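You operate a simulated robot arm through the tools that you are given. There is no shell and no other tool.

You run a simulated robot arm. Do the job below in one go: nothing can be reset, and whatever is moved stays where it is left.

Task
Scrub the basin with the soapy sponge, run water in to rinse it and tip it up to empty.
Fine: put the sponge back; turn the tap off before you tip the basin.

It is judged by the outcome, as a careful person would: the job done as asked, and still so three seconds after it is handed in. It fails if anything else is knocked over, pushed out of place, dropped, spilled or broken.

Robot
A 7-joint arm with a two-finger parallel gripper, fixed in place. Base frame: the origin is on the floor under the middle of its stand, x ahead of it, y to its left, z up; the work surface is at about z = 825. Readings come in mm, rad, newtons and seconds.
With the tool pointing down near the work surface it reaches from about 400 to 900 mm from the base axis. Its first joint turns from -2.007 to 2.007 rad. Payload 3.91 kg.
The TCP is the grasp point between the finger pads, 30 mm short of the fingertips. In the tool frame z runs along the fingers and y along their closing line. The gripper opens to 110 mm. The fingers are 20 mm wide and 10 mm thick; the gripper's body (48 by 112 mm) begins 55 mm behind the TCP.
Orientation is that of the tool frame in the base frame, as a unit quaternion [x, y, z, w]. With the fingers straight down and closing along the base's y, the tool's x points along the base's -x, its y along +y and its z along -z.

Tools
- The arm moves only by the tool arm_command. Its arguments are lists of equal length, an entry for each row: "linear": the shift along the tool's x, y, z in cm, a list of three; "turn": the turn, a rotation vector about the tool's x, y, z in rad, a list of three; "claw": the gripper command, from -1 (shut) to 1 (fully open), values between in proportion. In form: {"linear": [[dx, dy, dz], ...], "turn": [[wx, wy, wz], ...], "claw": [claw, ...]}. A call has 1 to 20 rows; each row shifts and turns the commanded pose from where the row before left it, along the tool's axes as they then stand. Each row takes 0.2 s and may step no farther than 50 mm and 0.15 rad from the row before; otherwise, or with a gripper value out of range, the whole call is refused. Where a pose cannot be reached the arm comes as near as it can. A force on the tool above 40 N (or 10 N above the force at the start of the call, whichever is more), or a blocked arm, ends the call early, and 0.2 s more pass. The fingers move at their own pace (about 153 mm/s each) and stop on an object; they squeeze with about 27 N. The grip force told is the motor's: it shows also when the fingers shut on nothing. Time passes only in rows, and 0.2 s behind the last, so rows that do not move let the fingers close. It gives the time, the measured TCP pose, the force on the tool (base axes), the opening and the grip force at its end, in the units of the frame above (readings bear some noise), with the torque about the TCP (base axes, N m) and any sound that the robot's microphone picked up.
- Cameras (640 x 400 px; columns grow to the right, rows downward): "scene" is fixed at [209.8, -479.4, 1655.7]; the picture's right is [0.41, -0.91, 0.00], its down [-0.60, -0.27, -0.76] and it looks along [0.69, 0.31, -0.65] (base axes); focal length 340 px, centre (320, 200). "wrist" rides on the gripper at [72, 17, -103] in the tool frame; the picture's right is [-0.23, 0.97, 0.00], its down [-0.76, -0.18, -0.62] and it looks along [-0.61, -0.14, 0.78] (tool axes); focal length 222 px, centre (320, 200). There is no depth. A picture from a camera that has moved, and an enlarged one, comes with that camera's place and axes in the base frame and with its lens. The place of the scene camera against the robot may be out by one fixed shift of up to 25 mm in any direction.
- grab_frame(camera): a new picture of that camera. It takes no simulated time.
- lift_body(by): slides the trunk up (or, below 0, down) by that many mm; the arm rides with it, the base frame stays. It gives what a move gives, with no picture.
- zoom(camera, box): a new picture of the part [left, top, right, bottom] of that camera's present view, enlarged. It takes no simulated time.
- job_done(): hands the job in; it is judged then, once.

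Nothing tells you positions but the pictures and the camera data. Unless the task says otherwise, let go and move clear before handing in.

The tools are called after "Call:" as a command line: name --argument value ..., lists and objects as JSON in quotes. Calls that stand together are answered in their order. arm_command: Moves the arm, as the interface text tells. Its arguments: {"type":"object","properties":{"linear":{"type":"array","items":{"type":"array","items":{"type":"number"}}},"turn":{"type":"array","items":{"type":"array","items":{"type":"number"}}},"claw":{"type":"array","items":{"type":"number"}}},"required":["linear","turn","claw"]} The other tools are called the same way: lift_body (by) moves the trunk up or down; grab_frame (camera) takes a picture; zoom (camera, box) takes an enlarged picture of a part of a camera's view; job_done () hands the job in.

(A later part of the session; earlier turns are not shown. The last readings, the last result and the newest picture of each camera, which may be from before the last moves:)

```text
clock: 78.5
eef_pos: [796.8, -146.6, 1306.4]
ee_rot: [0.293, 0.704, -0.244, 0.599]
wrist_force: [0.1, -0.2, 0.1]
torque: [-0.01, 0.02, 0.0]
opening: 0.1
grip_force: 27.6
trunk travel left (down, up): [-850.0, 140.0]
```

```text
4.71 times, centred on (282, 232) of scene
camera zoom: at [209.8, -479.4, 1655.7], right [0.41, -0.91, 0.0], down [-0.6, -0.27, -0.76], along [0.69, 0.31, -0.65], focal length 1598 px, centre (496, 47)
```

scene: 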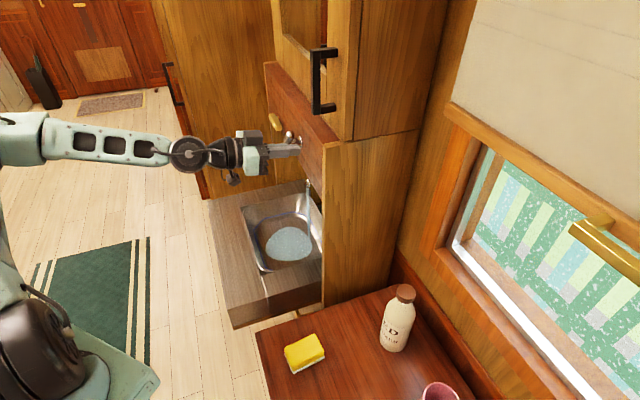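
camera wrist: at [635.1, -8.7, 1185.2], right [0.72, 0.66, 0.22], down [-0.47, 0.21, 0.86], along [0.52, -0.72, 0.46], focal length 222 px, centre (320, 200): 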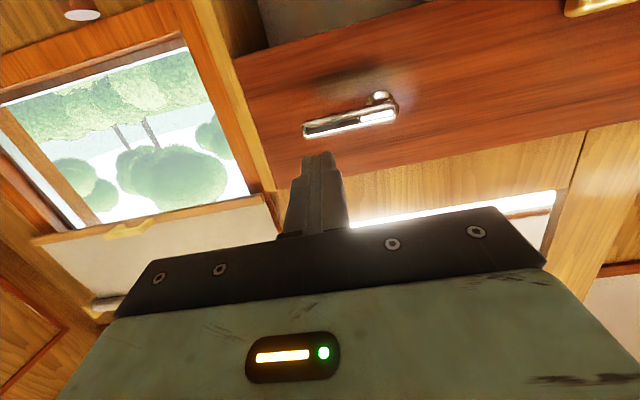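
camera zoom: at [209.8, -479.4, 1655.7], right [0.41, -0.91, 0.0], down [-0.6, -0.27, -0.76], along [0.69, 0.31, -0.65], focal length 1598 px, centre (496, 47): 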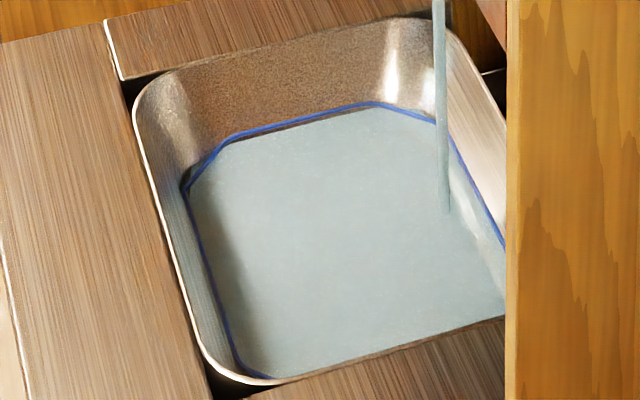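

The level is a few millimetres under the blue line. I wait two seconds more and then shut the lever in the same command.

Call:
arm_command --linear '[[0, 0, 0], [0, 0, 0], [0, 0, 0], [0, 0, 0], [0, 0, 0], [0, 0, 0], [0, 0, 0], [0, 0, 0], [0, 0, 0], [0, 0, 0], [1.4, 0, 0.25], [1.97, -0.3, 0.35], [1.4, -0.5, 0.25], [0.98, -0.5, 0.17], [0, 0, 0]]' --turn '[[0, 0, 0], [0, 0, 0], [0, 0, 0], [0, 0, 0], [0, 0, 0], [0, 0, 0], [0, 0, 0], [0, 0, 0], [0, 0, 0], [0, 0, 0], [0, 0, 0], [0, 0, 0], [0, 0, 0], [0, 0, 0], [0, 0, 0]]' --claw '[-1, -1, -1, -1, -1, -1, -1, -1, -1, -1, -1, -1, -1, -1, -1]'

Call:
zoom --camera "scene" --box '[240, 190, 325, 275]'

Call:
zoom --camera "wrist" --box '[200, 30, 480, 230]'

Call:
grab_frame --camera "scene"

```text
clock: 81.7
eef_pos: [786.4, -157.9, 1251.5]
ee_rot: [0.293, 0.705, -0.243, 0.599]
wrist_force: [1.1, 0.0, -0.2]
torque: [-0.01, 0.02, 0.0]
opening: 0.2
grip_force: 27.2
trunk travel left (down, up): [-850.0, 140.0]
```

```text
4.71 times, centred on (282, 232) of scene
camera zoom: at [209.8, -479.4, 1655.7], right [0.41, -0.91, 0.0], down [-0.6, -0.27, -0.76], along [0.69, 0.31, -0.65], focal length 1598 px, centre (496, 47)
```

zoom: 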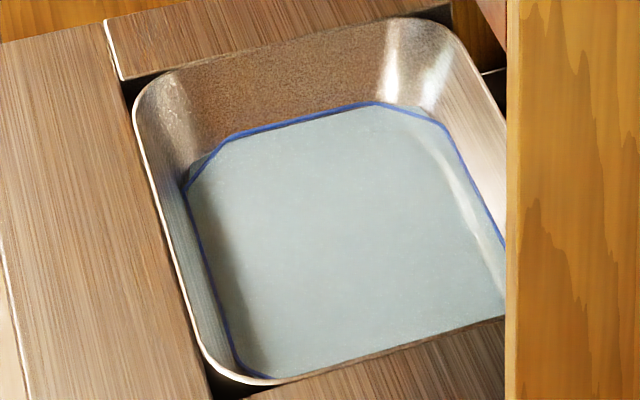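

```text
2.00 times, centred on (340, 130) of wrist
camera zoom: at [717.8, -65.2, 1195.4], right [0.71, 0.66, 0.23], down [-0.48, 0.21, 0.85], along [0.52, -0.72, 0.47], focal length 444 px, centre (280, 340)
```

zoom: 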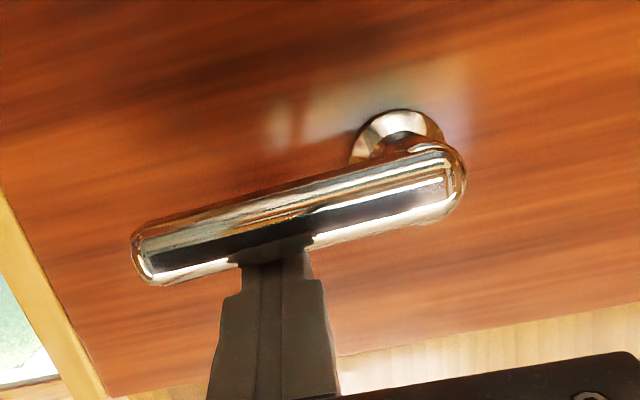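

```text
taken
```

scene: 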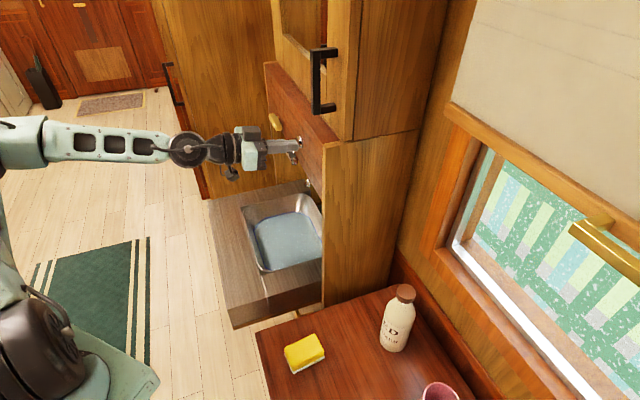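

The stream has stopped and the water stands at the blue line. I press the lever a touch more to be sure it is fully shut.

Call:
arm_command --linear '[[0.3, 0, 0.05], [0.2, 0, 0.04], [0, 0, 0]]' --turn '[[0, 0, 0], [0, 0, 0], [0, 0, 0]]' --claw '[-1, -1, -1]'

Call:
zoom --camera "wrist" --box '[200, 30, 480, 230]'

```text
clock: 82.5
eef_pos: [786.4, -157.8, 1247.2]
ee_rot: [0.293, 0.703, -0.243, 0.6]
wrist_force: [-2.7, -1.9, 14.3]
torque: [-0.19, -0.22, 0.06]
opening: 0.0
grip_force: 27.5
trunk travel left (down, up): [-850.0, 140.0]
```

```text
2.00 times, centred on (340, 130) of wrist
camera zoom: at [718.6, -65.3, 1193.1], right [0.71, 0.66, 0.23], down [-0.48, 0.21, 0.85], along [0.51, -0.72, 0.47], focal length 444 px, centre (280, 340)
```

zoom: 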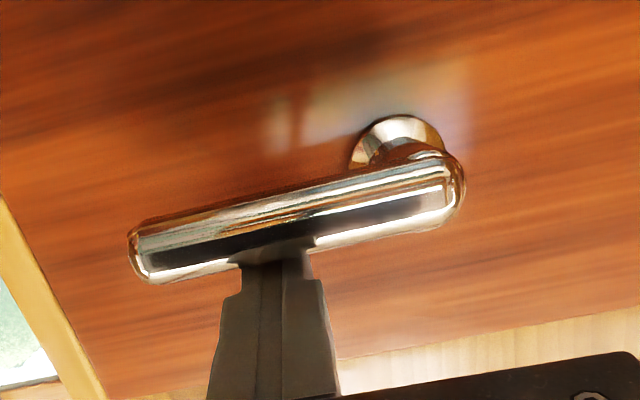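

The tap is fully shut against its stop. I back away from the lever and look at the board's front and underside before tipping.

Call:
arm_command --linear '[[-0.8, 0, -0.14], [0.85, 0, -4.8], [0.8, 2.0, -4.4], [0.8, 2.0, -4.4], [0.8, 2.5, -4.0], [0, 4, 0], [0, 4, 0], [0, 0, 0]]' --turn '[[0, 0, 0], [0, 0, 0], [0, 0, 0], [0, 0, 0], [0, 0, 0], [0, 0, 0], [0, 0, 0], [0, 0, 0]]' --claw '[-1, -1, -1, -1, -1, -1, -1, -1]'

Call:
grab_frame --camera "scene"

Call:
zoom --camera "scene" --box '[200, 240, 345, 345]'

Call:
zoom --camera "scene" --box '[255, 90, 335, 200]'

```text
clock: 84.3
eef_pos: [760.3, 74.1, 1253.1]
ee_rot: [0.293, 0.705, -0.244, 0.598]
wrist_force: [-0.7, -0.1, -0.4]
torque: [0.0, -0.01, -0.02]
opening: 0.1
grip_force: 27.2
trunk travel left (down, up): [-850.0, 140.0]
```

```text
taken
```

scene: 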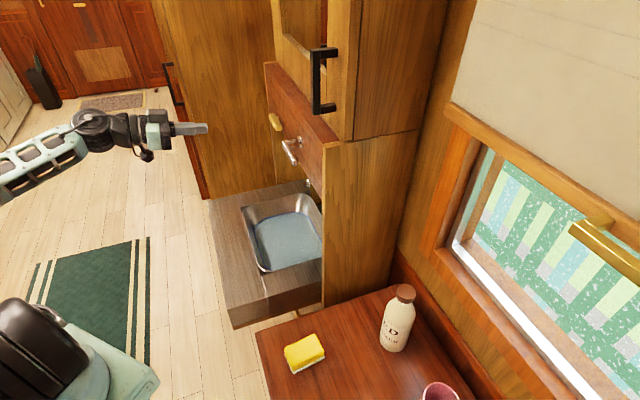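

```text
3.81 times, centred on (272, 292) of scene
camera zoom: at [209.8, -479.4, 1655.7], right [0.41, -0.91, 0.0], down [-0.6, -0.27, -0.76], along [0.69, 0.31, -0.65], focal length 1293 px, centre (501, -152)
```

zoom: 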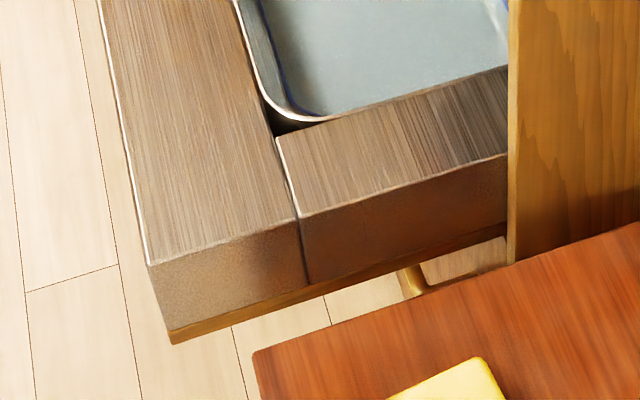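

```text
3.64 times, centred on (295, 145) of scene
camera zoom: at [209.8, -479.4, 1655.7], right [0.41, -0.91, 0.0], down [-0.6, -0.27, -0.76], along [0.69, 0.31, -0.65], focal length 1235 px, centre (411, 400)
```

zoom: 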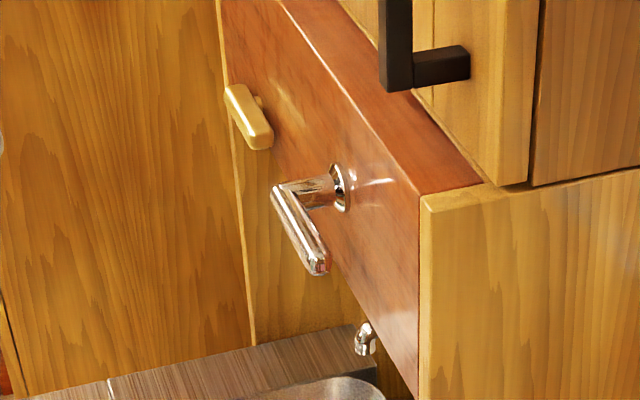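

The board is faced with wood beneath and has something brass under it. I back off from the wall and lower the trunk 300 mm so that the wrist camera can look under the front edge.

Call:
arm_command --linear '[[0.7, 0.5, -4.0], [0.7, 0.5, -4.0], [0, 0, 0]]' --turn '[[0, 0, 0], [0, 0, 0], [0, 0, 0]]' --claw '[-1, -1, -1]'

Call:
lift_body --by -300

Call:
grab_frame --camera "wrist"

Call:
grab_frame --camera "scene"

```text
clock: 85.1
eef_pos: [709.8, 135.3, 1252.9]
ee_rot: [0.294, 0.705, -0.244, 0.598]
wrist_force: [-0.2, -0.4, -0.2]
torque: [-0.01, 0.01, 0.0]
opening: 0.0
grip_force: 27.0
trunk travel left (down, up): [-850.0, 140.0]
```

```text
clock: 88.1
eef_pos: [710.6, 135.8, 952.2]
ee_rot: [0.293, 0.704, -0.244, 0.599]
wrist_force: [0.6, -0.3, 0.0]
torque: [-0.05, -0.01, 0.01]
opening: 0.1
grip_force: 27.0
trunk travel left (down, up): [-550.0, 440.0]
```

```text
taken
camera wrist: at [640.9, 227.9, 897.4], right [0.71, 0.66, 0.23], down [-0.48, 0.21, 0.85], along [0.52, -0.72, 0.47], focal length 222 px, centre (320, 200)
```

wrist: 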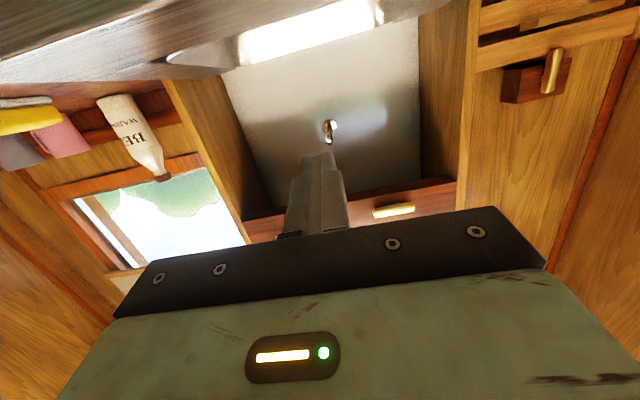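

```text
taken
```

scene: 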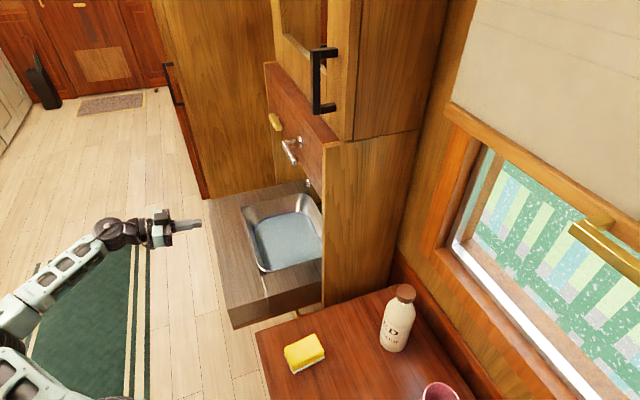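

Call:
arm_command --linear '[[4.4, 0, 0.17], [4.4, 0, 0.17], [4.4, 0, 0.17], [4.4, 0, 0.17], [4.4, 0, 0.17], [4.4, 0, 0.17], [0, 0, 0]]' --turn '[[0, 0, 0], [0, 0, 0], [0, 0, 0], [0, 0, 0], [0, 0, 0], [0, 0, 0], [0, 0, 0]]' --claw '[-1, -1, -1, -1, -1, -1, -1]'

Call:
grab_frame --camera "wrist"

Call:
grab_frame --camera "scene"

```text
clock: 89.7
eef_pos: [685.3, 160.7, 689.7]
ee_rot: [0.294, 0.704, -0.245, 0.599]
wrist_force: [-0.1, -0.4, 0.9]
torque: [-0.01, 0.01, -0.02]
opening: 0.1
grip_force: 27.0
trunk travel left (down, up): [-550.0, 440.0]
```

```text
taken
camera wrist: at [617.3, 253.6, 635.4], right [0.71, 0.66, 0.23], down [-0.48, 0.21, 0.85], along [0.52, -0.72, 0.47], focal length 222 px, centre (320, 200)
```

wrist: 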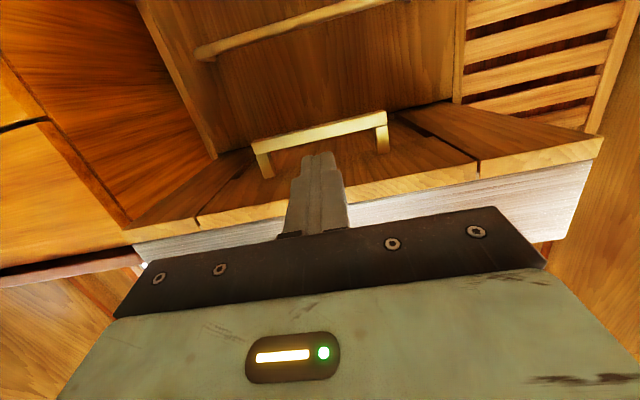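

```text
taken
```

scene: 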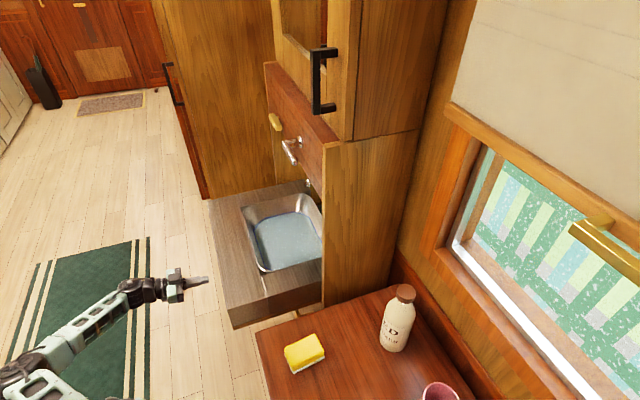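

From below I see a wood-faced underside with a long brass pull handle. I zoom in on it.

Call:
zoom --camera "wrist" --box '[110, 60, 620, 290]'

Call:
zoom --camera "wrist" --box '[180, 0, 480, 200]'

```text
1.25 times, centred on (365, 175) of wrist
camera zoom: at [617.3, 253.6, 635.4], right [0.71, 0.66, 0.23], down [-0.48, 0.21, 0.85], along [0.52, -0.72, 0.47], focal length 279 px, centre (264, 231)
```

zoom: 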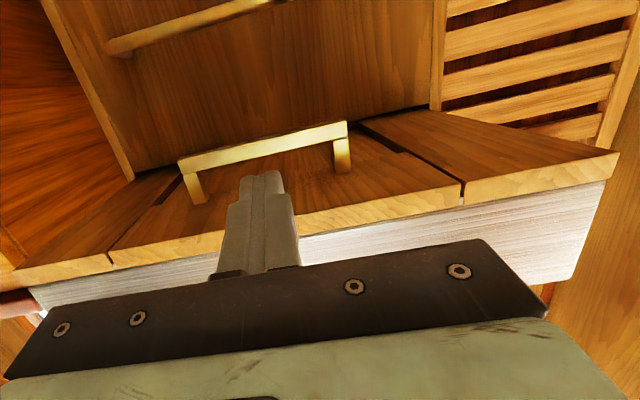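

```text
2.00 times, centred on (330, 100) of wrist
camera zoom: at [617.3, 253.6, 635.4], right [0.71, 0.66, 0.23], down [-0.48, 0.21, 0.85], along [0.52, -0.72, 0.47], focal length 444 px, centre (300, 400)
```

zoom: 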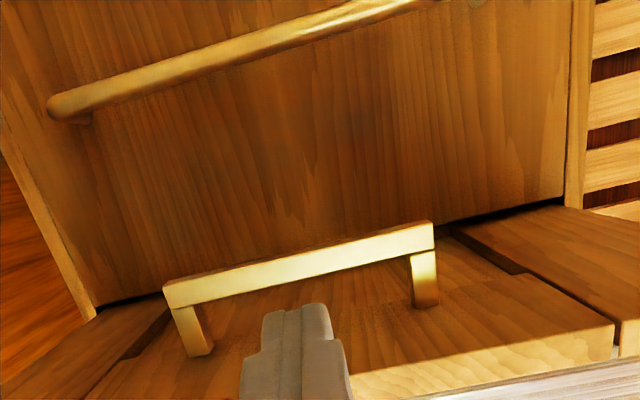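

The underside has a brass pull at v ≈ 584 mm (about 125 mm behind the front edge), leaving a free strip at the front. I pitch the fingers slightly upward so that I can push the board up with the fingertips under its front edge.

Call:
arm_command --linear '[[0, 0, 0], [0, 0, 0], [0, 0, 0], [0, 0, 0], [0, 0, 0]]' --turn '[[0, -0.13, 0], [0, -0.13, 0], [0, -0.13, 0], [0, -0.13, 0], [0, 0, 0]]' --claw '[-1, -1, -1, -1, -1]'

Call:
grab_frame --camera "wrist"

Call:
grab_frame --camera "scene"

```text
clock: 91.1
eef_pos: [680.9, 197.0, 722.3]
ee_rot: [0.265, 0.55, -0.275, 0.743]
wrist_force: [0.6, 0.0, 0.2]
torque: [-0.03, 0.01, 0.01]
opening: 0.1
grip_force: 26.9
trunk travel left (down, up): [-550.0, 440.0]
stopped in row 5: the arm was blocked; the commanded pose is now the measured one
```

```text
taken
camera wrist: at [641.2, 273.5, 627.9], right [0.63, 0.72, 0.31], down [-0.73, 0.4, 0.56], along [0.28, -0.57, 0.77], focal length 222 px, centre (320, 200)
```

wrist: 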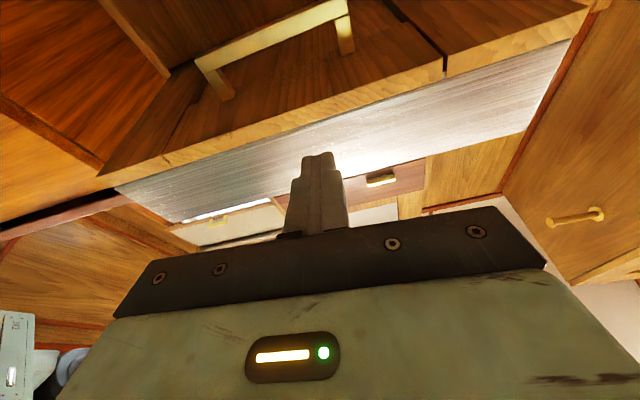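

```text
taken
```

scene: 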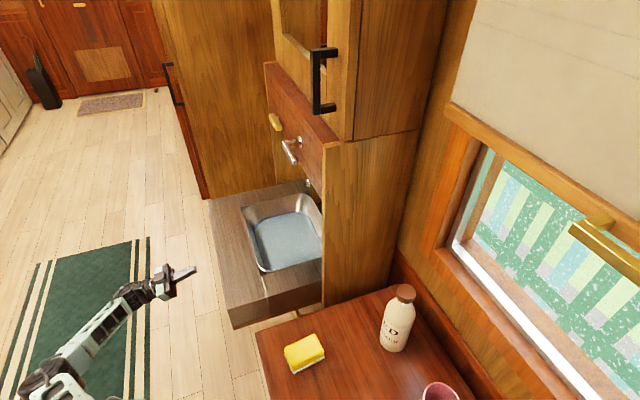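

The wrist stopped at about 15° upward pitch (a limit), which is enough. I level the small roll and check the pose before going under the edge.

Call:
arm_command --linear '[[0, 0, 0], [0, 0, 0]]' --turn '[[0, 0.08, -0.094], [0, 0, 0]]' --claw '[-1, -1]'

```text
clock: 91.7
eef_pos: [681.1, 196.6, 719.9]
ee_rot: [0.245, 0.59, -0.301, 0.708]
wrist_force: [-0.5, 0.0, -0.5]
torque: [0.03, 0.0, 0.02]
opening: 0.0
grip_force: 26.9
trunk travel left (down, up): [-550.0, 440.0]
```

Call:
arm_command --linear '[[0.75, -0.71, 3.3], [0.75, -0.71, 3.3], [0.75, -0.71, 3.3], [0.75, -0.71, 3.3], [0, 0, 0]]' --turn '[[0, 0, 0], [0, 0, 0], [0, 0, 0], [0, 0, 0], [0, 0, 0]]' --claw '[-1, -1, -1, -1, -1]'

Call:
grab_frame --camera "wrist"

Call:
zoom --camera "scene" --box '[90, 170, 340, 340]'

```text
clock: 92.5
eef_pos: [724.3, 127.5, 718.1]
ee_rot: [0.244, 0.589, -0.299, 0.71]
wrist_force: [-10.2, 2.9, 1.0]
torque: [-0.09, -0.18, -0.08]
opening: 0.2
grip_force: 27.4
trunk travel left (down, up): [-550.0, 440.0]
stopped in row 3: the force on the tool passed its limit at 75 N (the readings are from after the stop); the commanded pose is now the measured one
```

```text
taken
camera wrist: at [674.1, 201.8, 626.7], right [0.67, 0.71, 0.22], down [-0.65, 0.42, 0.63], along [0.36, -0.57, 0.74], focal length 222 px, centre (320, 200)
```

wrist: 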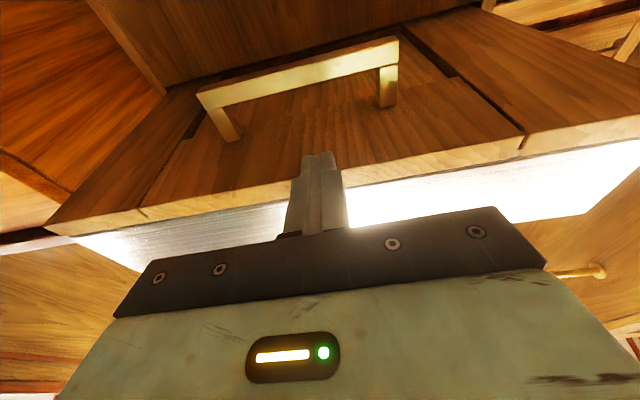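

```text
2.35 times, centred on (215, 255) of scene
camera zoom: at [209.8, -479.4, 1655.7], right [0.41, -0.91, 0.0], down [-0.6, -0.27, -0.76], along [0.69, 0.31, -0.65], focal length 799 px, centre (567, 71)
```

zoom: 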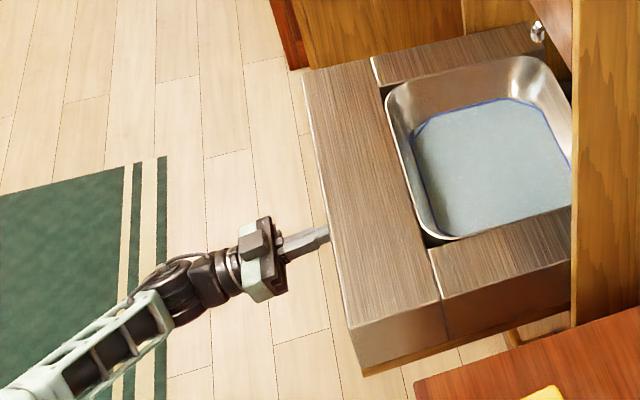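

The fingertips met the front edge of the wood facing, which hangs a little lower than I took it. I back off, drop 25 mm and go under it.

Call:
arm_command --linear '[[-0.46, 0, -2.46], [2.46, 0, -0.46], [0, 0, 0]]' --turn '[[0, 0, 0], [0, 0, 0], [0, 0, 0]]' --claw '[-1, -1, -1]'

Call:
arm_command --linear '[[0.4, 0, 2.2], [0.4, 0, 2.2], [0.4, 0, 2.2], [0, 0, 0]]' --turn '[[0, 0, 0], [0, 0, 0], [0, 0, 0], [0, 0, 0]]' --claw '[-1, -1, -1, -1]'

Call:
grab_frame --camera "wrist"

Call:
zoom --camera "scene" --box '[90, 170, 340, 340]'

```text
clock: 93.3
eef_pos: [707.8, 143.7, 689.1]
ee_rot: [0.246, 0.589, -0.3, 0.709]
wrist_force: [0.1, -0.5, 0.7]
torque: [0.02, 0.02, -0.04]
opening: 0.2
grip_force: 26.9
trunk travel left (down, up): [-550.0, 440.0]
```

```text
clock: 94.3
eef_pos: [757.2, 99.7, 694.4]
ee_rot: [0.25, 0.592, -0.295, 0.708]
wrist_force: [-0.1, 0.2, -0.2]
torque: [-0.02, -0.04, -0.03]
opening: 0.0
grip_force: 27.1
trunk travel left (down, up): [-550.0, 440.0]
```

```text
taken
camera wrist: at [705.8, 175.3, 605.1], right [0.66, 0.71, 0.23], down [-0.65, 0.41, 0.64], along [0.36, -0.57, 0.73], focal length 222 px, centre (320, 200)
```

wrist: 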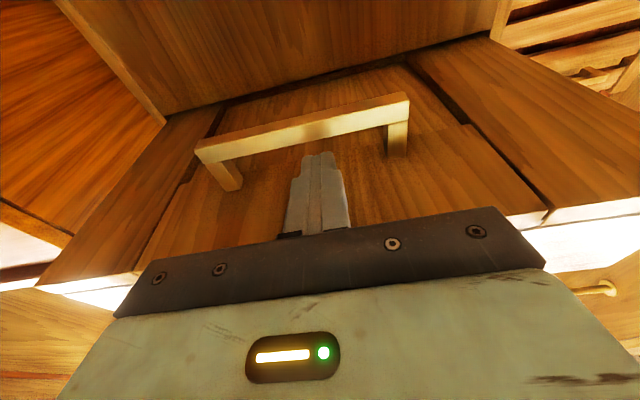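

```text
2.35 times, centred on (215, 255) of scene
camera zoom: at [209.8, -479.4, 1655.7], right [0.41, -0.91, 0.0], down [-0.6, -0.27, -0.76], along [0.69, 0.31, -0.65], focal length 799 px, centre (567, 71)
```

zoom: 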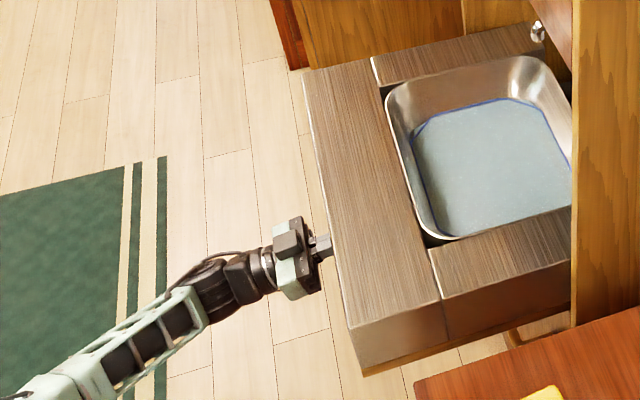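

The fingers are now under the board. I raise them slowly to find contact.

Call:
arm_command --linear '[[-0.79, 0, 0.15], [-0.79, 0, 0.15], [0, 0, 0]]' --turn '[[0, 0, 0], [0, 0, 0], [0, 0, 0]]' --claw '[-1, -1, -1]'

Call:
arm_command --linear '[[-0.49, 0, 0.09], [-0.49, 0, 0.09], [0, 0, 0]]' --turn '[[0, 0, 0], [0, 0, 0], [0, 0, 0]]' --claw '[-1, -1, -1]'

```text
clock: 95.1
eef_pos: [754.5, 95.4, 708.0]
ee_rot: [0.245, 0.589, -0.301, 0.709]
wrist_force: [0.2, 0.5, 0.4]
torque: [0.05, 0.0, 0.02]
opening: 0.0
grip_force: 27.0
trunk travel left (down, up): [-550.0, 440.0]
```

```text
clock: 95.9
eef_pos: [754.8, 94.8, 716.4]
ee_rot: [0.244, 0.591, -0.299, 0.709]
wrist_force: [-5.5, -0.5, -12.9]
torque: [0.3, 0.12, -0.15]
opening: 0.1
grip_force: 27.3
trunk travel left (down, up): [-550.0, 440.0]
```

Contact under the board at about z = 732. I lift a little further and watch how the board moves.

Call:
arm_command --linear '[[-0.49, 0, 0.09], [-0.49, 0, 0.09], [-0.49, 0, 0.09], [-0.49, 0, 0.09], [0, 0, 0]]' --turn '[[0, 0, 0], [0, 0, 0], [0, 0, 0], [0, 0, 0], [0, 0, 0]]' --claw '[-1, -1, -1, -1, -1]'

Call:
zoom --camera "scene" --box '[150, 170, 340, 340]'

Call:
grab_frame --camera "wrist"

```text
clock: 97.1
eef_pos: [755.8, 95.5, 737.0]
ee_rot: [0.245, 0.59, -0.299, 0.709]
wrist_force: [-4.4, 5.1, -11.8]
torque: [0.13, 0.15, 0.01]
opening: 0.0
grip_force: 26.7
trunk travel left (down, up): [-550.0, 440.0]
```

```text
2.35 times, centred on (245, 255) of scene
camera zoom: at [209.8, -479.4, 1655.7], right [0.41, -0.91, 0.0], down [-0.6, -0.27, -0.76], along [0.69, 0.31, -0.65], focal length 799 px, centre (496, 71)
```

zoom: 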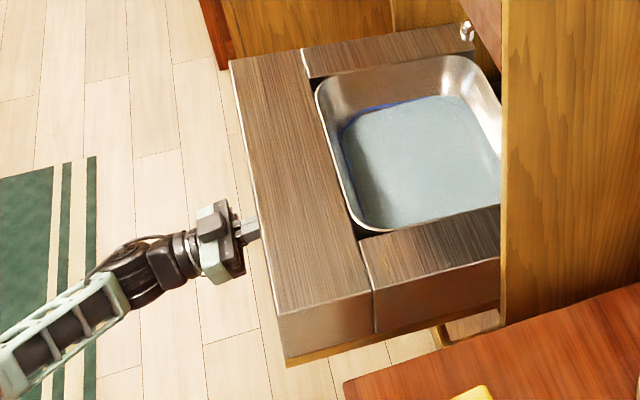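

```text
taken
camera wrist: at [704.9, 170.7, 646.8], right [0.67, 0.71, 0.22], down [-0.65, 0.42, 0.64], along [0.36, -0.57, 0.74], focal length 222 px, centre (320, 200)
```

wrist: 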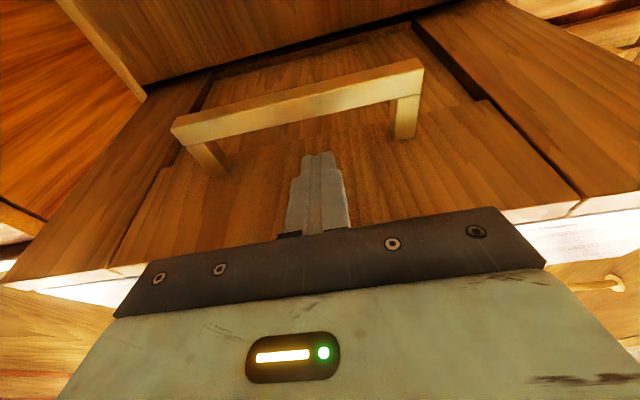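

The whole board tilts up easily at about 12 N, with no spill. I continue upward along its arc in stages.

Call:
arm_command --linear '[[-1.09, 0, 0.16], [-1.09, 0, 0.16], [-1.09, 0, 0.16], [-1.09, 0, 0.16], [-1.09, 0, 0.16], [0, 0, 0]]' --turn '[[0, 0, 0], [0, 0, 0], [0, 0, 0], [0, 0, 0], [0, 0, 0], [0, 0, 0]]' --claw '[-1, -1, -1, -1, -1, -1]'

Call:
zoom --camera "scene" --box '[150, 170, 340, 340]'

Call:
grab_frame --camera "wrist"

```text
clock: 98.5
eef_pos: [753.6, 98.1, 793.2]
ee_rot: [0.245, 0.59, -0.3, 0.709]
wrist_force: [0.0, 3.0, -8.2]
torque: [0.14, 0.16, 0.14]
opening: 0.0
grip_force: 27.2
trunk travel left (down, up): [-550.0, 440.0]
```

```text
2.35 times, centred on (245, 255) of scene
camera zoom: at [209.8, -479.4, 1655.7], right [0.41, -0.91, 0.0], down [-0.6, -0.27, -0.76], along [0.69, 0.31, -0.65], focal length 799 px, centre (496, 71)
```

zoom: 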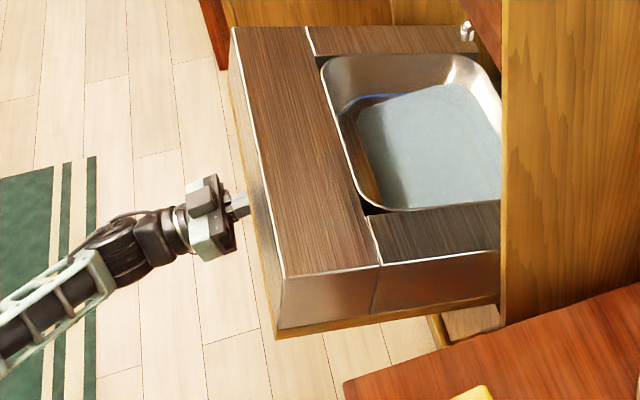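

```text
taken
camera wrist: at [704.4, 172.1, 701.8], right [0.67, 0.71, 0.22], down [-0.65, 0.42, 0.63], along [0.36, -0.57, 0.74], focal length 222 px, centre (320, 200)
```

wrist: 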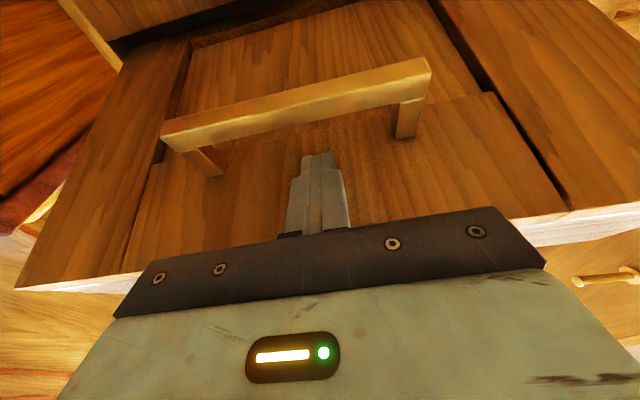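

Call:
arm_command --linear '[[-1.14, 0, 0.4], [-1.14, 0, 0.45], [-1.12, 0, 0.5], [-1.12, 0, 0.55], [-1.1, 0, 0.62], [-1.1, 0, 0.68], [0, 0, 0]]' --turn '[[0, 0, 0], [0, 0, 0], [0, 0, 0], [0, 0, 0], [0, 0, 0], [0, 0, 0], [0, 0, 0]]' --claw '[-1, -1, -1, -1, -1, -1, -1]'

Call:
zoom --camera "scene" --box '[150, 130, 350, 330]'

Call:
grab_frame --camera "wrist"

```text
clock: 100.1
eef_pos: [767.0, 84.6, 866.0]
ee_rot: [0.245, 0.59, -0.299, 0.709]
wrist_force: [-3.1, 7.1, -6.1]
torque: [0.02, 0.04, 0.05]
opening: 0.0
grip_force: 26.6
trunk travel left (down, up): [-550.0, 440.0]
```

```text
2.00 times, centred on (250, 230) of scene
camera zoom: at [209.8, -479.4, 1655.7], right [0.41, -0.91, 0.0], down [-0.6, -0.27, -0.76], along [0.69, 0.31, -0.65], focal length 679 px, centre (460, 140)
```

zoom: 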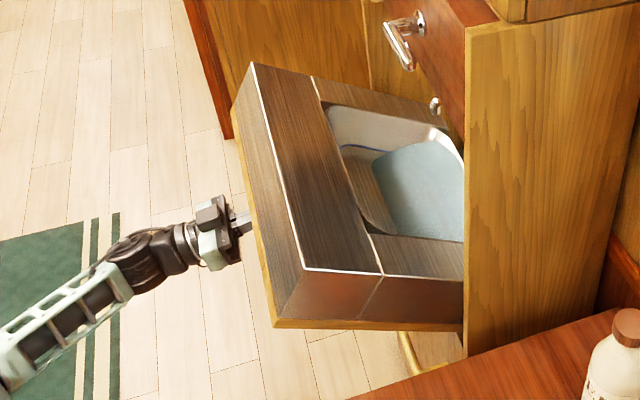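

```text
taken
camera wrist: at [716.1, 158.5, 774.9], right [0.67, 0.71, 0.22], down [-0.65, 0.42, 0.63], along [0.36, -0.57, 0.74], focal length 222 px, centre (320, 200)
```

wrist: 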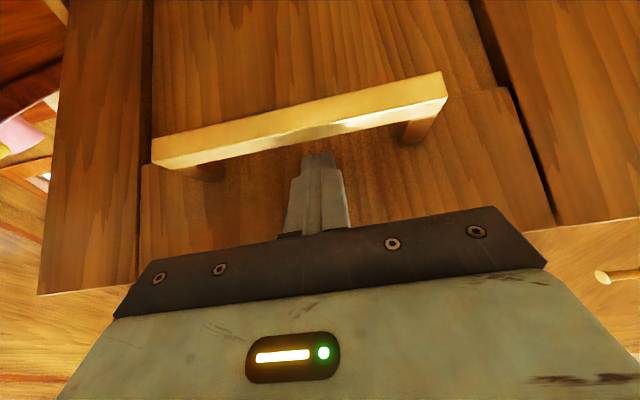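

The board is at about 28° and the water is moving to the back. I carry on along the arc.

Call:
arm_command --linear '[[-0.97, 0, 0.76], [-0.97, 0, 0.76], [-0.97, 0, 0.76], [-0.97, 0, 0.76], [-0.86, 0, 0.91], [-0.86, 0, 0.91], [0, 0, 0]]' --turn '[[0, 0, 0], [0, 0, 0], [0, 0, 0], [0, 0, 0], [0, 0, 0], [0, 0, 0], [0, 0, 0]]' --claw '[-1, -1, -1, -1, -1, -1, -1]'

Call:
zoom --camera "scene" --box '[150, 110, 350, 310]'

Call:
grab_frame --camera "wrist"

```text
clock: 101.7
eef_pos: [793.8, 58.3, 929.1]
ee_rot: [0.246, 0.59, -0.3, 0.709]
wrist_force: [-5.4, 6.1, -3.2]
torque: [-0.07, -0.04, 0.07]
opening: 0.2
grip_force: 27.0
trunk travel left (down, up): [-550.0, 440.0]
```

```text
2.00 times, centred on (250, 210) of scene
camera zoom: at [209.8, -479.4, 1655.7], right [0.41, -0.91, 0.0], down [-0.6, -0.27, -0.76], along [0.69, 0.31, -0.65], focal length 679 px, centre (460, 180)
```

zoom: 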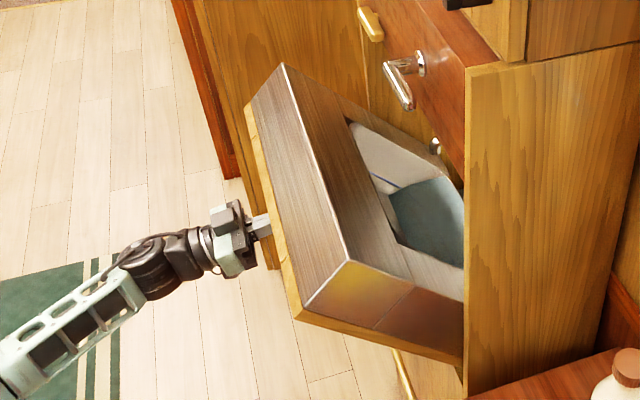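

```text
taken
camera wrist: at [743.5, 133.4, 838.9], right [0.67, 0.71, 0.22], down [-0.65, 0.42, 0.63], along [0.36, -0.57, 0.74], focal length 222 px, centre (320, 200)
```

wrist: 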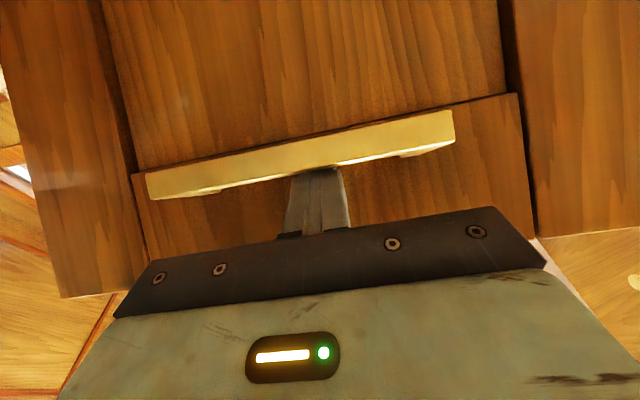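

The board is at 45° and follows the arc I predicted (pivot near v = 780, z = 775). I continue to about 65°, watching the clearance to the spout.

Call:
arm_command --linear '[[-0.8, 0, 0.97], [-0.8, 0, 0.97], [-0.8, 0, 0.97], [-0.8, 0, 0.97], [0, 0, 0]]' --turn '[[0, 0, 0], [0, 0, 0], [0, 0, 0], [0, 0, 0], [0, 0, 0]]' --claw '[-1, -1, -1, -1, -1]'

Call:
zoom --camera "scene" --box '[170, 90, 350, 290]'

```text
clock: 102.3
eef_pos: [802.2, 50.7, 952.6]
ee_rot: [0.246, 0.587, -0.299, 0.711]
wrist_force: [-17.2, 6.2, 8.3]
torque: [0.22, 0.16, -0.38]
opening: 0.2
grip_force: 26.8
trunk travel left (down, up): [-550.0, 440.0]
stopped in row 3: the force on the tool passed its limit at 42 N (the readings are from after the stop); the commanded pose is now the measured one
```

```text
2.00 times, centred on (260, 190) of scene
camera zoom: at [209.8, -479.4, 1655.7], right [0.41, -0.91, 0.0], down [-0.6, -0.27, -0.76], along [0.69, 0.31, -0.65], focal length 679 px, centre (440, 220)
```

zoom: 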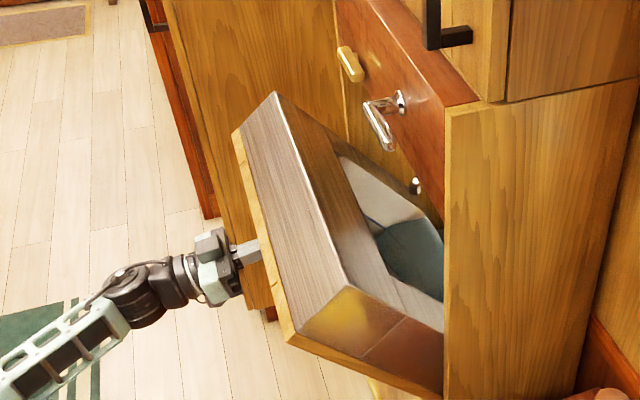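

Call:
grab_frame --camera "wrist"

Call:
zoom --camera "wrist" --box '[120, 80, 480, 260]'

Call:
zoom --camera "scene" --box '[200, 130, 320, 250]'

```text
taken
camera wrist: at [752.5, 125.1, 860.7], right [0.67, 0.71, 0.22], down [-0.66, 0.42, 0.63], along [0.36, -0.56, 0.74], focal length 222 px, centre (320, 200)
```

wrist: 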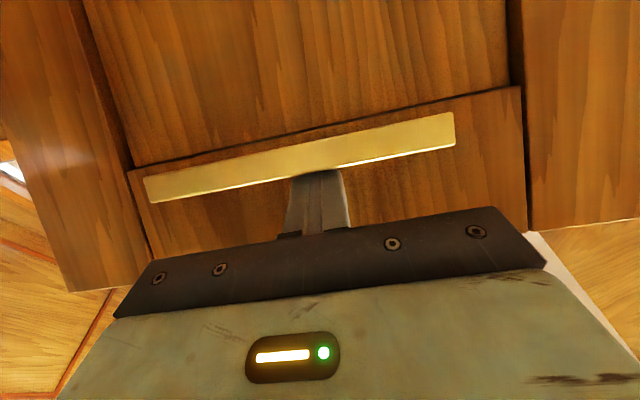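

```text
1.78 times, centred on (300, 170) of wrist
camera zoom: at [752.5, 125.1, 860.7], right [0.67, 0.71, 0.22], down [-0.66, 0.42, 0.63], along [0.36, -0.56, 0.74], focal length 395 px, centre (356, 253)
```

zoom: 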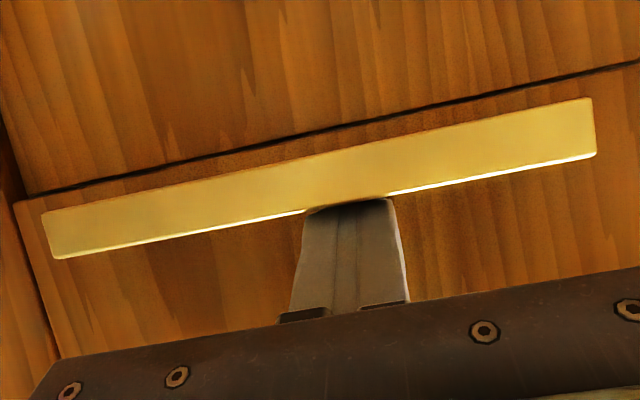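

```text
3.33 times, centred on (260, 190) of scene
camera zoom: at [209.8, -479.4, 1655.7], right [0.41, -0.91, 0.0], down [-0.6, -0.27, -0.76], along [0.69, 0.31, -0.65], focal length 1132 px, centre (520, 233)
```

zoom: 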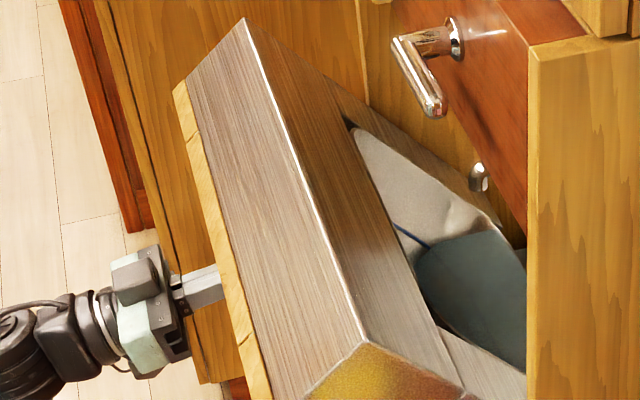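

The fingers seem to press on the brass pull rather than only on the board. I slide them about 25 mm along the underside towards its front edge, keeping the support.

Call:
arm_command --linear '[[-0.55, 0, -0.3], [-0.55, 0, -0.3], [-0.55, 0, -0.3], [-0.55, 0, -0.3], [0, 0, 0]]' --turn '[[0, 0, 0], [0, 0, 0], [0, 0, 0], [0, 0, 0], [0, 0, 0]]' --claw '[-1, -1, -1, -1, -1]'

Call:
zoom --camera "wrist" --box '[120, 60, 520, 280]'

Call:
zoom --camera "scene" --box '[200, 110, 340, 250]'

```text
clock: 103.5
eef_pos: [791.6, 61.4, 970.1]
ee_rot: [0.245, 0.588, -0.299, 0.71]
wrist_force: [0.0, 0.9, 0.2]
torque: [0.0, 0.01, 0.0]
opening: 0.1
grip_force: 27.0
trunk travel left (down, up): [-550.0, 440.0]
```

```text
1.60 times, centred on (320, 170) of wrist
camera zoom: at [742.1, 136.6, 879.0], right [0.67, 0.71, 0.22], down [-0.65, 0.42, 0.63], along [0.36, -0.56, 0.74], focal length 355 px, centre (320, 248)
```

zoom: 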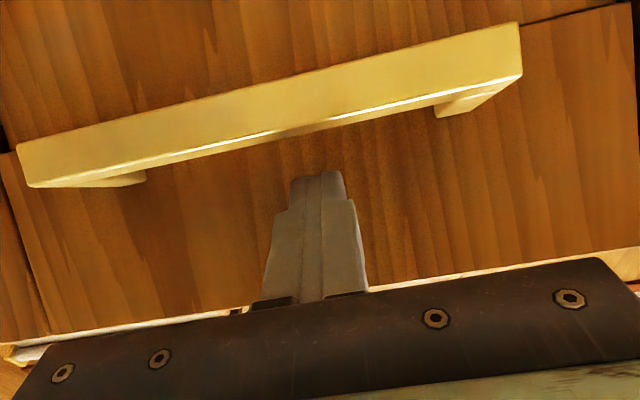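

```text
2.86 times, centred on (270, 180) of scene
camera zoom: at [209.8, -479.4, 1655.7], right [0.41, -0.91, 0.0], down [-0.6, -0.27, -0.76], along [0.69, 0.31, -0.65], focal length 970 px, centre (463, 257)
```

zoom: 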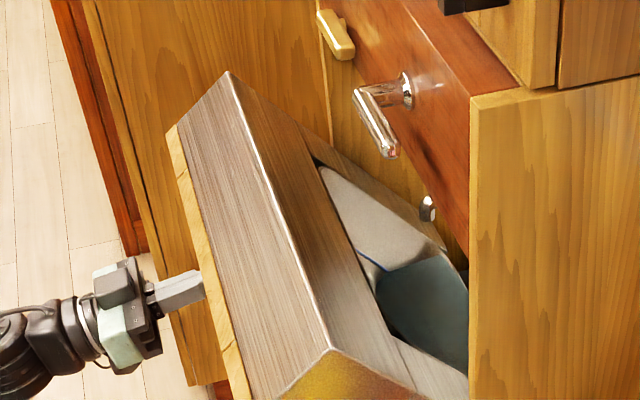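

The board stays at about 50° by itself, with no force on the fingers. I push on from here, now nearer the front edge.

Call:
arm_command --linear '[[-0.49, 0, 0.87], [-0.49, 0, 0.87], [-0.49, 0, 0.87], [0, 0, 0]]' --turn '[[0, 0, 0], [0, 0, 0], [0, 0, 0], [0, 0, 0]]' --claw '[-1, -1, -1, -1]'

Call:
zoom --camera "wrist" --box '[120, 60, 520, 280]'

Call:
zoom --camera "scene" --box '[200, 110, 340, 250]'

```text
clock: 104.5
eef_pos: [807.9, 46.9, 986.6]
ee_rot: [0.246, 0.588, -0.3, 0.71]
wrist_force: [-2.4, 4.2, -1.7]
torque: [-0.05, -0.02, 0.01]
opening: 0.1
grip_force: 27.0
trunk travel left (down, up): [-550.0, 440.0]
```

```text
1.60 times, centred on (320, 170) of wrist
camera zoom: at [758.3, 120.1, 896.6], right [0.67, 0.71, 0.22], down [-0.65, 0.42, 0.63], along [0.36, -0.57, 0.74], focal length 355 px, centre (320, 248)
```

zoom: 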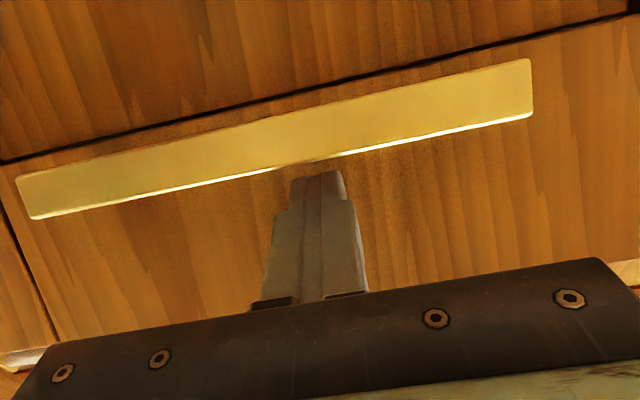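

```text
2.86 times, centred on (270, 180) of scene
camera zoom: at [209.8, -479.4, 1655.7], right [0.41, -0.91, 0.0], down [-0.6, -0.27, -0.76], along [0.69, 0.31, -0.65], focal length 970 px, centre (463, 257)
```

zoom: 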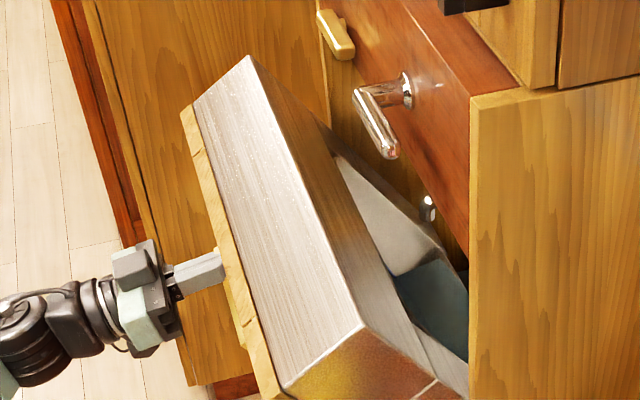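

It goes on smoothly (about 57° now, ~5 N). I keep pushing along the arc.

Call:
arm_command --linear '[[-0.35, 0, 1.01], [-0.35, 0, 1.01], [-0.35, 0, 1.01], [-0.35, 0, 1.01], [-0.35, 0, 1.01], [0, 0, 0]]' --turn '[[0, 0, 0], [0, 0, 0], [0, 0, 0], [0, 0, 0], [0, 0, 0], [0, 0, 0]]' --claw '[-1, -1, -1, -1, -1, -1]'

Call:
zoom --camera "wrist" --box '[120, 60, 520, 280]'

Call:
zoom --camera "scene" --box '[200, 110, 340, 250]'

```text
clock: 105.9
eef_pos: [839.0, 14.1, 1018.8]
ee_rot: [0.246, 0.587, -0.299, 0.711]
wrist_force: [-15.2, 17.1, 19.0]
torque: [0.1, -0.39, 0.1]
opening: 0.0
grip_force: 27.0
trunk travel left (down, up): [-550.0, 440.0]
```

```text
1.60 times, centred on (320, 170) of wrist
camera zoom: at [789.9, 88.4, 927.5], right [0.66, 0.71, 0.22], down [-0.66, 0.41, 0.63], along [0.36, -0.56, 0.74], focal length 355 px, centre (320, 248)
```

zoom: 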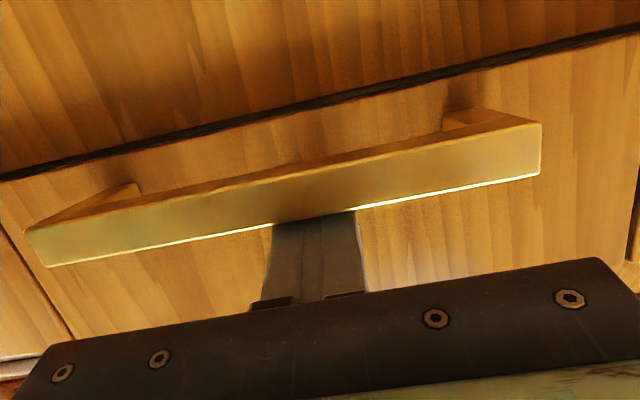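

```text
2.86 times, centred on (270, 180) of scene
camera zoom: at [209.8, -479.4, 1655.7], right [0.41, -0.91, 0.0], down [-0.6, -0.27, -0.76], along [0.69, 0.31, -0.65], focal length 970 px, centre (463, 257)
```

zoom: 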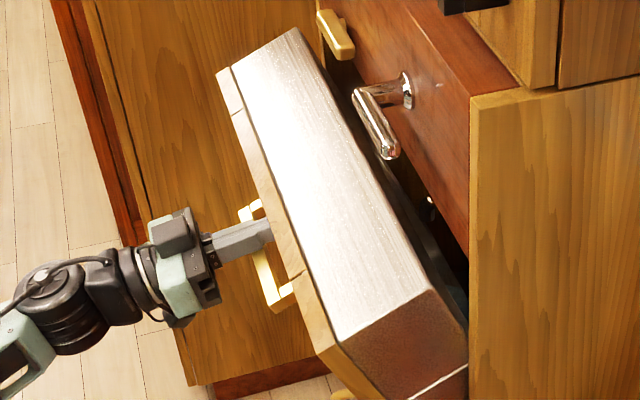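

The fingers again bear on the pull below them (19 N upward). I move them up the board about 25 mm before pushing on.

Call:
arm_command --linear '[[-0.7, 0, -0.2], [-0.9, 0, -0.1], [-0.9, 0, -0.1], [0, 0, 0]]' --turn '[[0, 0, 0], [0, 0, 0], [0, 0, 0], [0, 0, 0]]' --claw '[-1, -1, -1, -1]'

Call:
zoom --camera "wrist" --box '[120, 60, 520, 280]'

Call:
zoom --camera "scene" --box '[200, 90, 340, 230]'

```text
clock: 106.9
eef_pos: [833.8, 17.9, 1039.1]
ee_rot: [0.246, 0.589, -0.3, 0.709]
wrist_force: [-0.7, 1.1, -0.2]
torque: [-0.01, 0.01, 0.02]
opening: 0.1
grip_force: 27.1
trunk travel left (down, up): [-550.0, 440.0]
```

```text
1.60 times, centred on (320, 170) of wrist
camera zoom: at [784.6, 92.3, 947.5], right [0.67, 0.71, 0.22], down [-0.65, 0.42, 0.63], along [0.36, -0.57, 0.74], focal length 355 px, centre (320, 248)
```

zoom: 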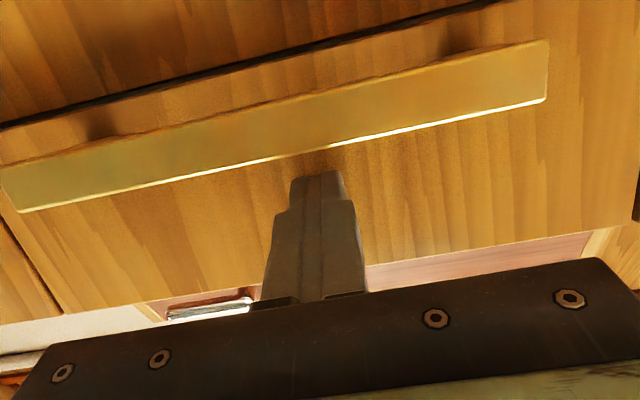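

```text
2.86 times, centred on (270, 160) of scene
camera zoom: at [209.8, -479.4, 1655.7], right [0.41, -0.91, 0.0], down [-0.6, -0.27, -0.76], along [0.69, 0.31, -0.65], focal length 970 px, centre (463, 314)
```

zoom: 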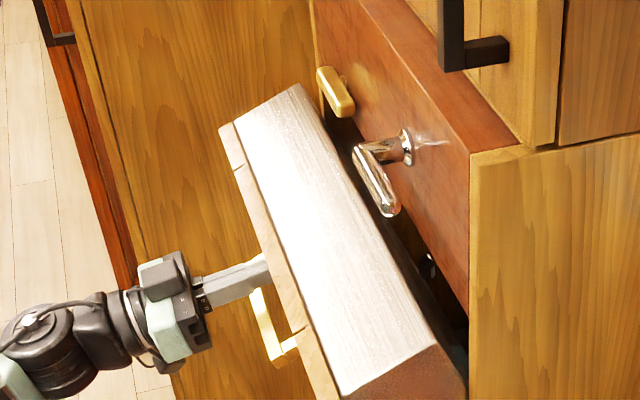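

Call:
arm_command --linear '[[-0.31, 0, 1.07], [-0.31, 0, 1.07], [-0.31, 0, 1.07], [-0.31, 0, 1.07], [0, 0, 0]]' --turn '[[0, 0, 0], [0, 0, 0], [0, 0, 0], [0, 0, 0], [0, 0, 0]]' --claw '[-1, -1, -1, -1, -1]'

Call:
zoom --camera "wrist" --box '[120, 60, 520, 280]'

Call:
zoom --camera "scene" --box '[200, 90, 340, 230]'

```text
clock: 108.1
eef_pos: [860.6, -10.6, 1058.7]
ee_rot: [0.246, 0.589, -0.299, 0.709]
wrist_force: [-1.5, 2.7, 0.4]
torque: [-0.03, -0.04, 0.0]
opening: 0.2
grip_force: 26.8
trunk travel left (down, up): [-550.0, 440.0]
```

```text
1.60 times, centred on (320, 170) of wrist
camera zoom: at [811.9, 64.0, 968.2], right [0.67, 0.71, 0.22], down [-0.65, 0.42, 0.63], along [0.36, -0.57, 0.74], focal length 355 px, centre (320, 248)
```

zoom: 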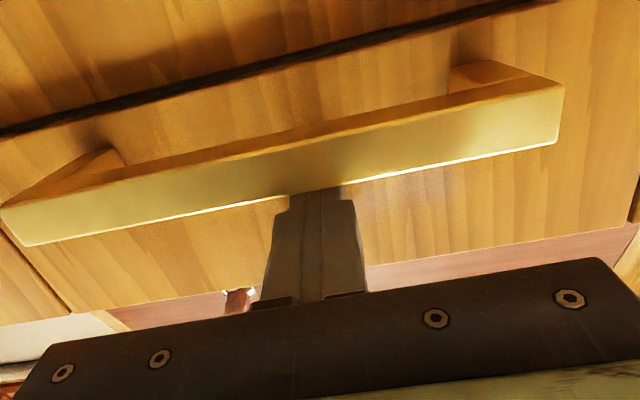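

```text
2.86 times, centred on (270, 160) of scene
camera zoom: at [209.8, -479.4, 1655.7], right [0.41, -0.91, 0.0], down [-0.6, -0.27, -0.76], along [0.69, 0.31, -0.65], focal length 970 px, centre (463, 314)
```

zoom: 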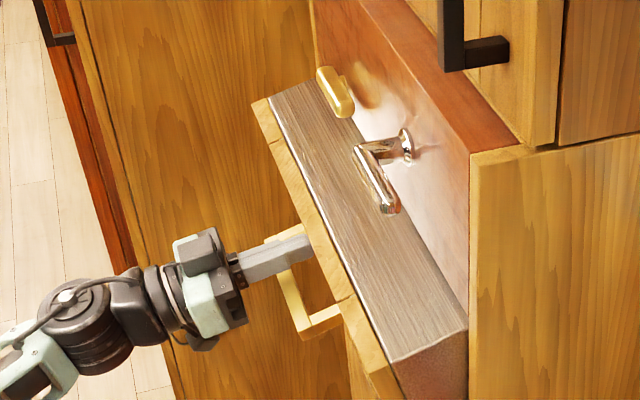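

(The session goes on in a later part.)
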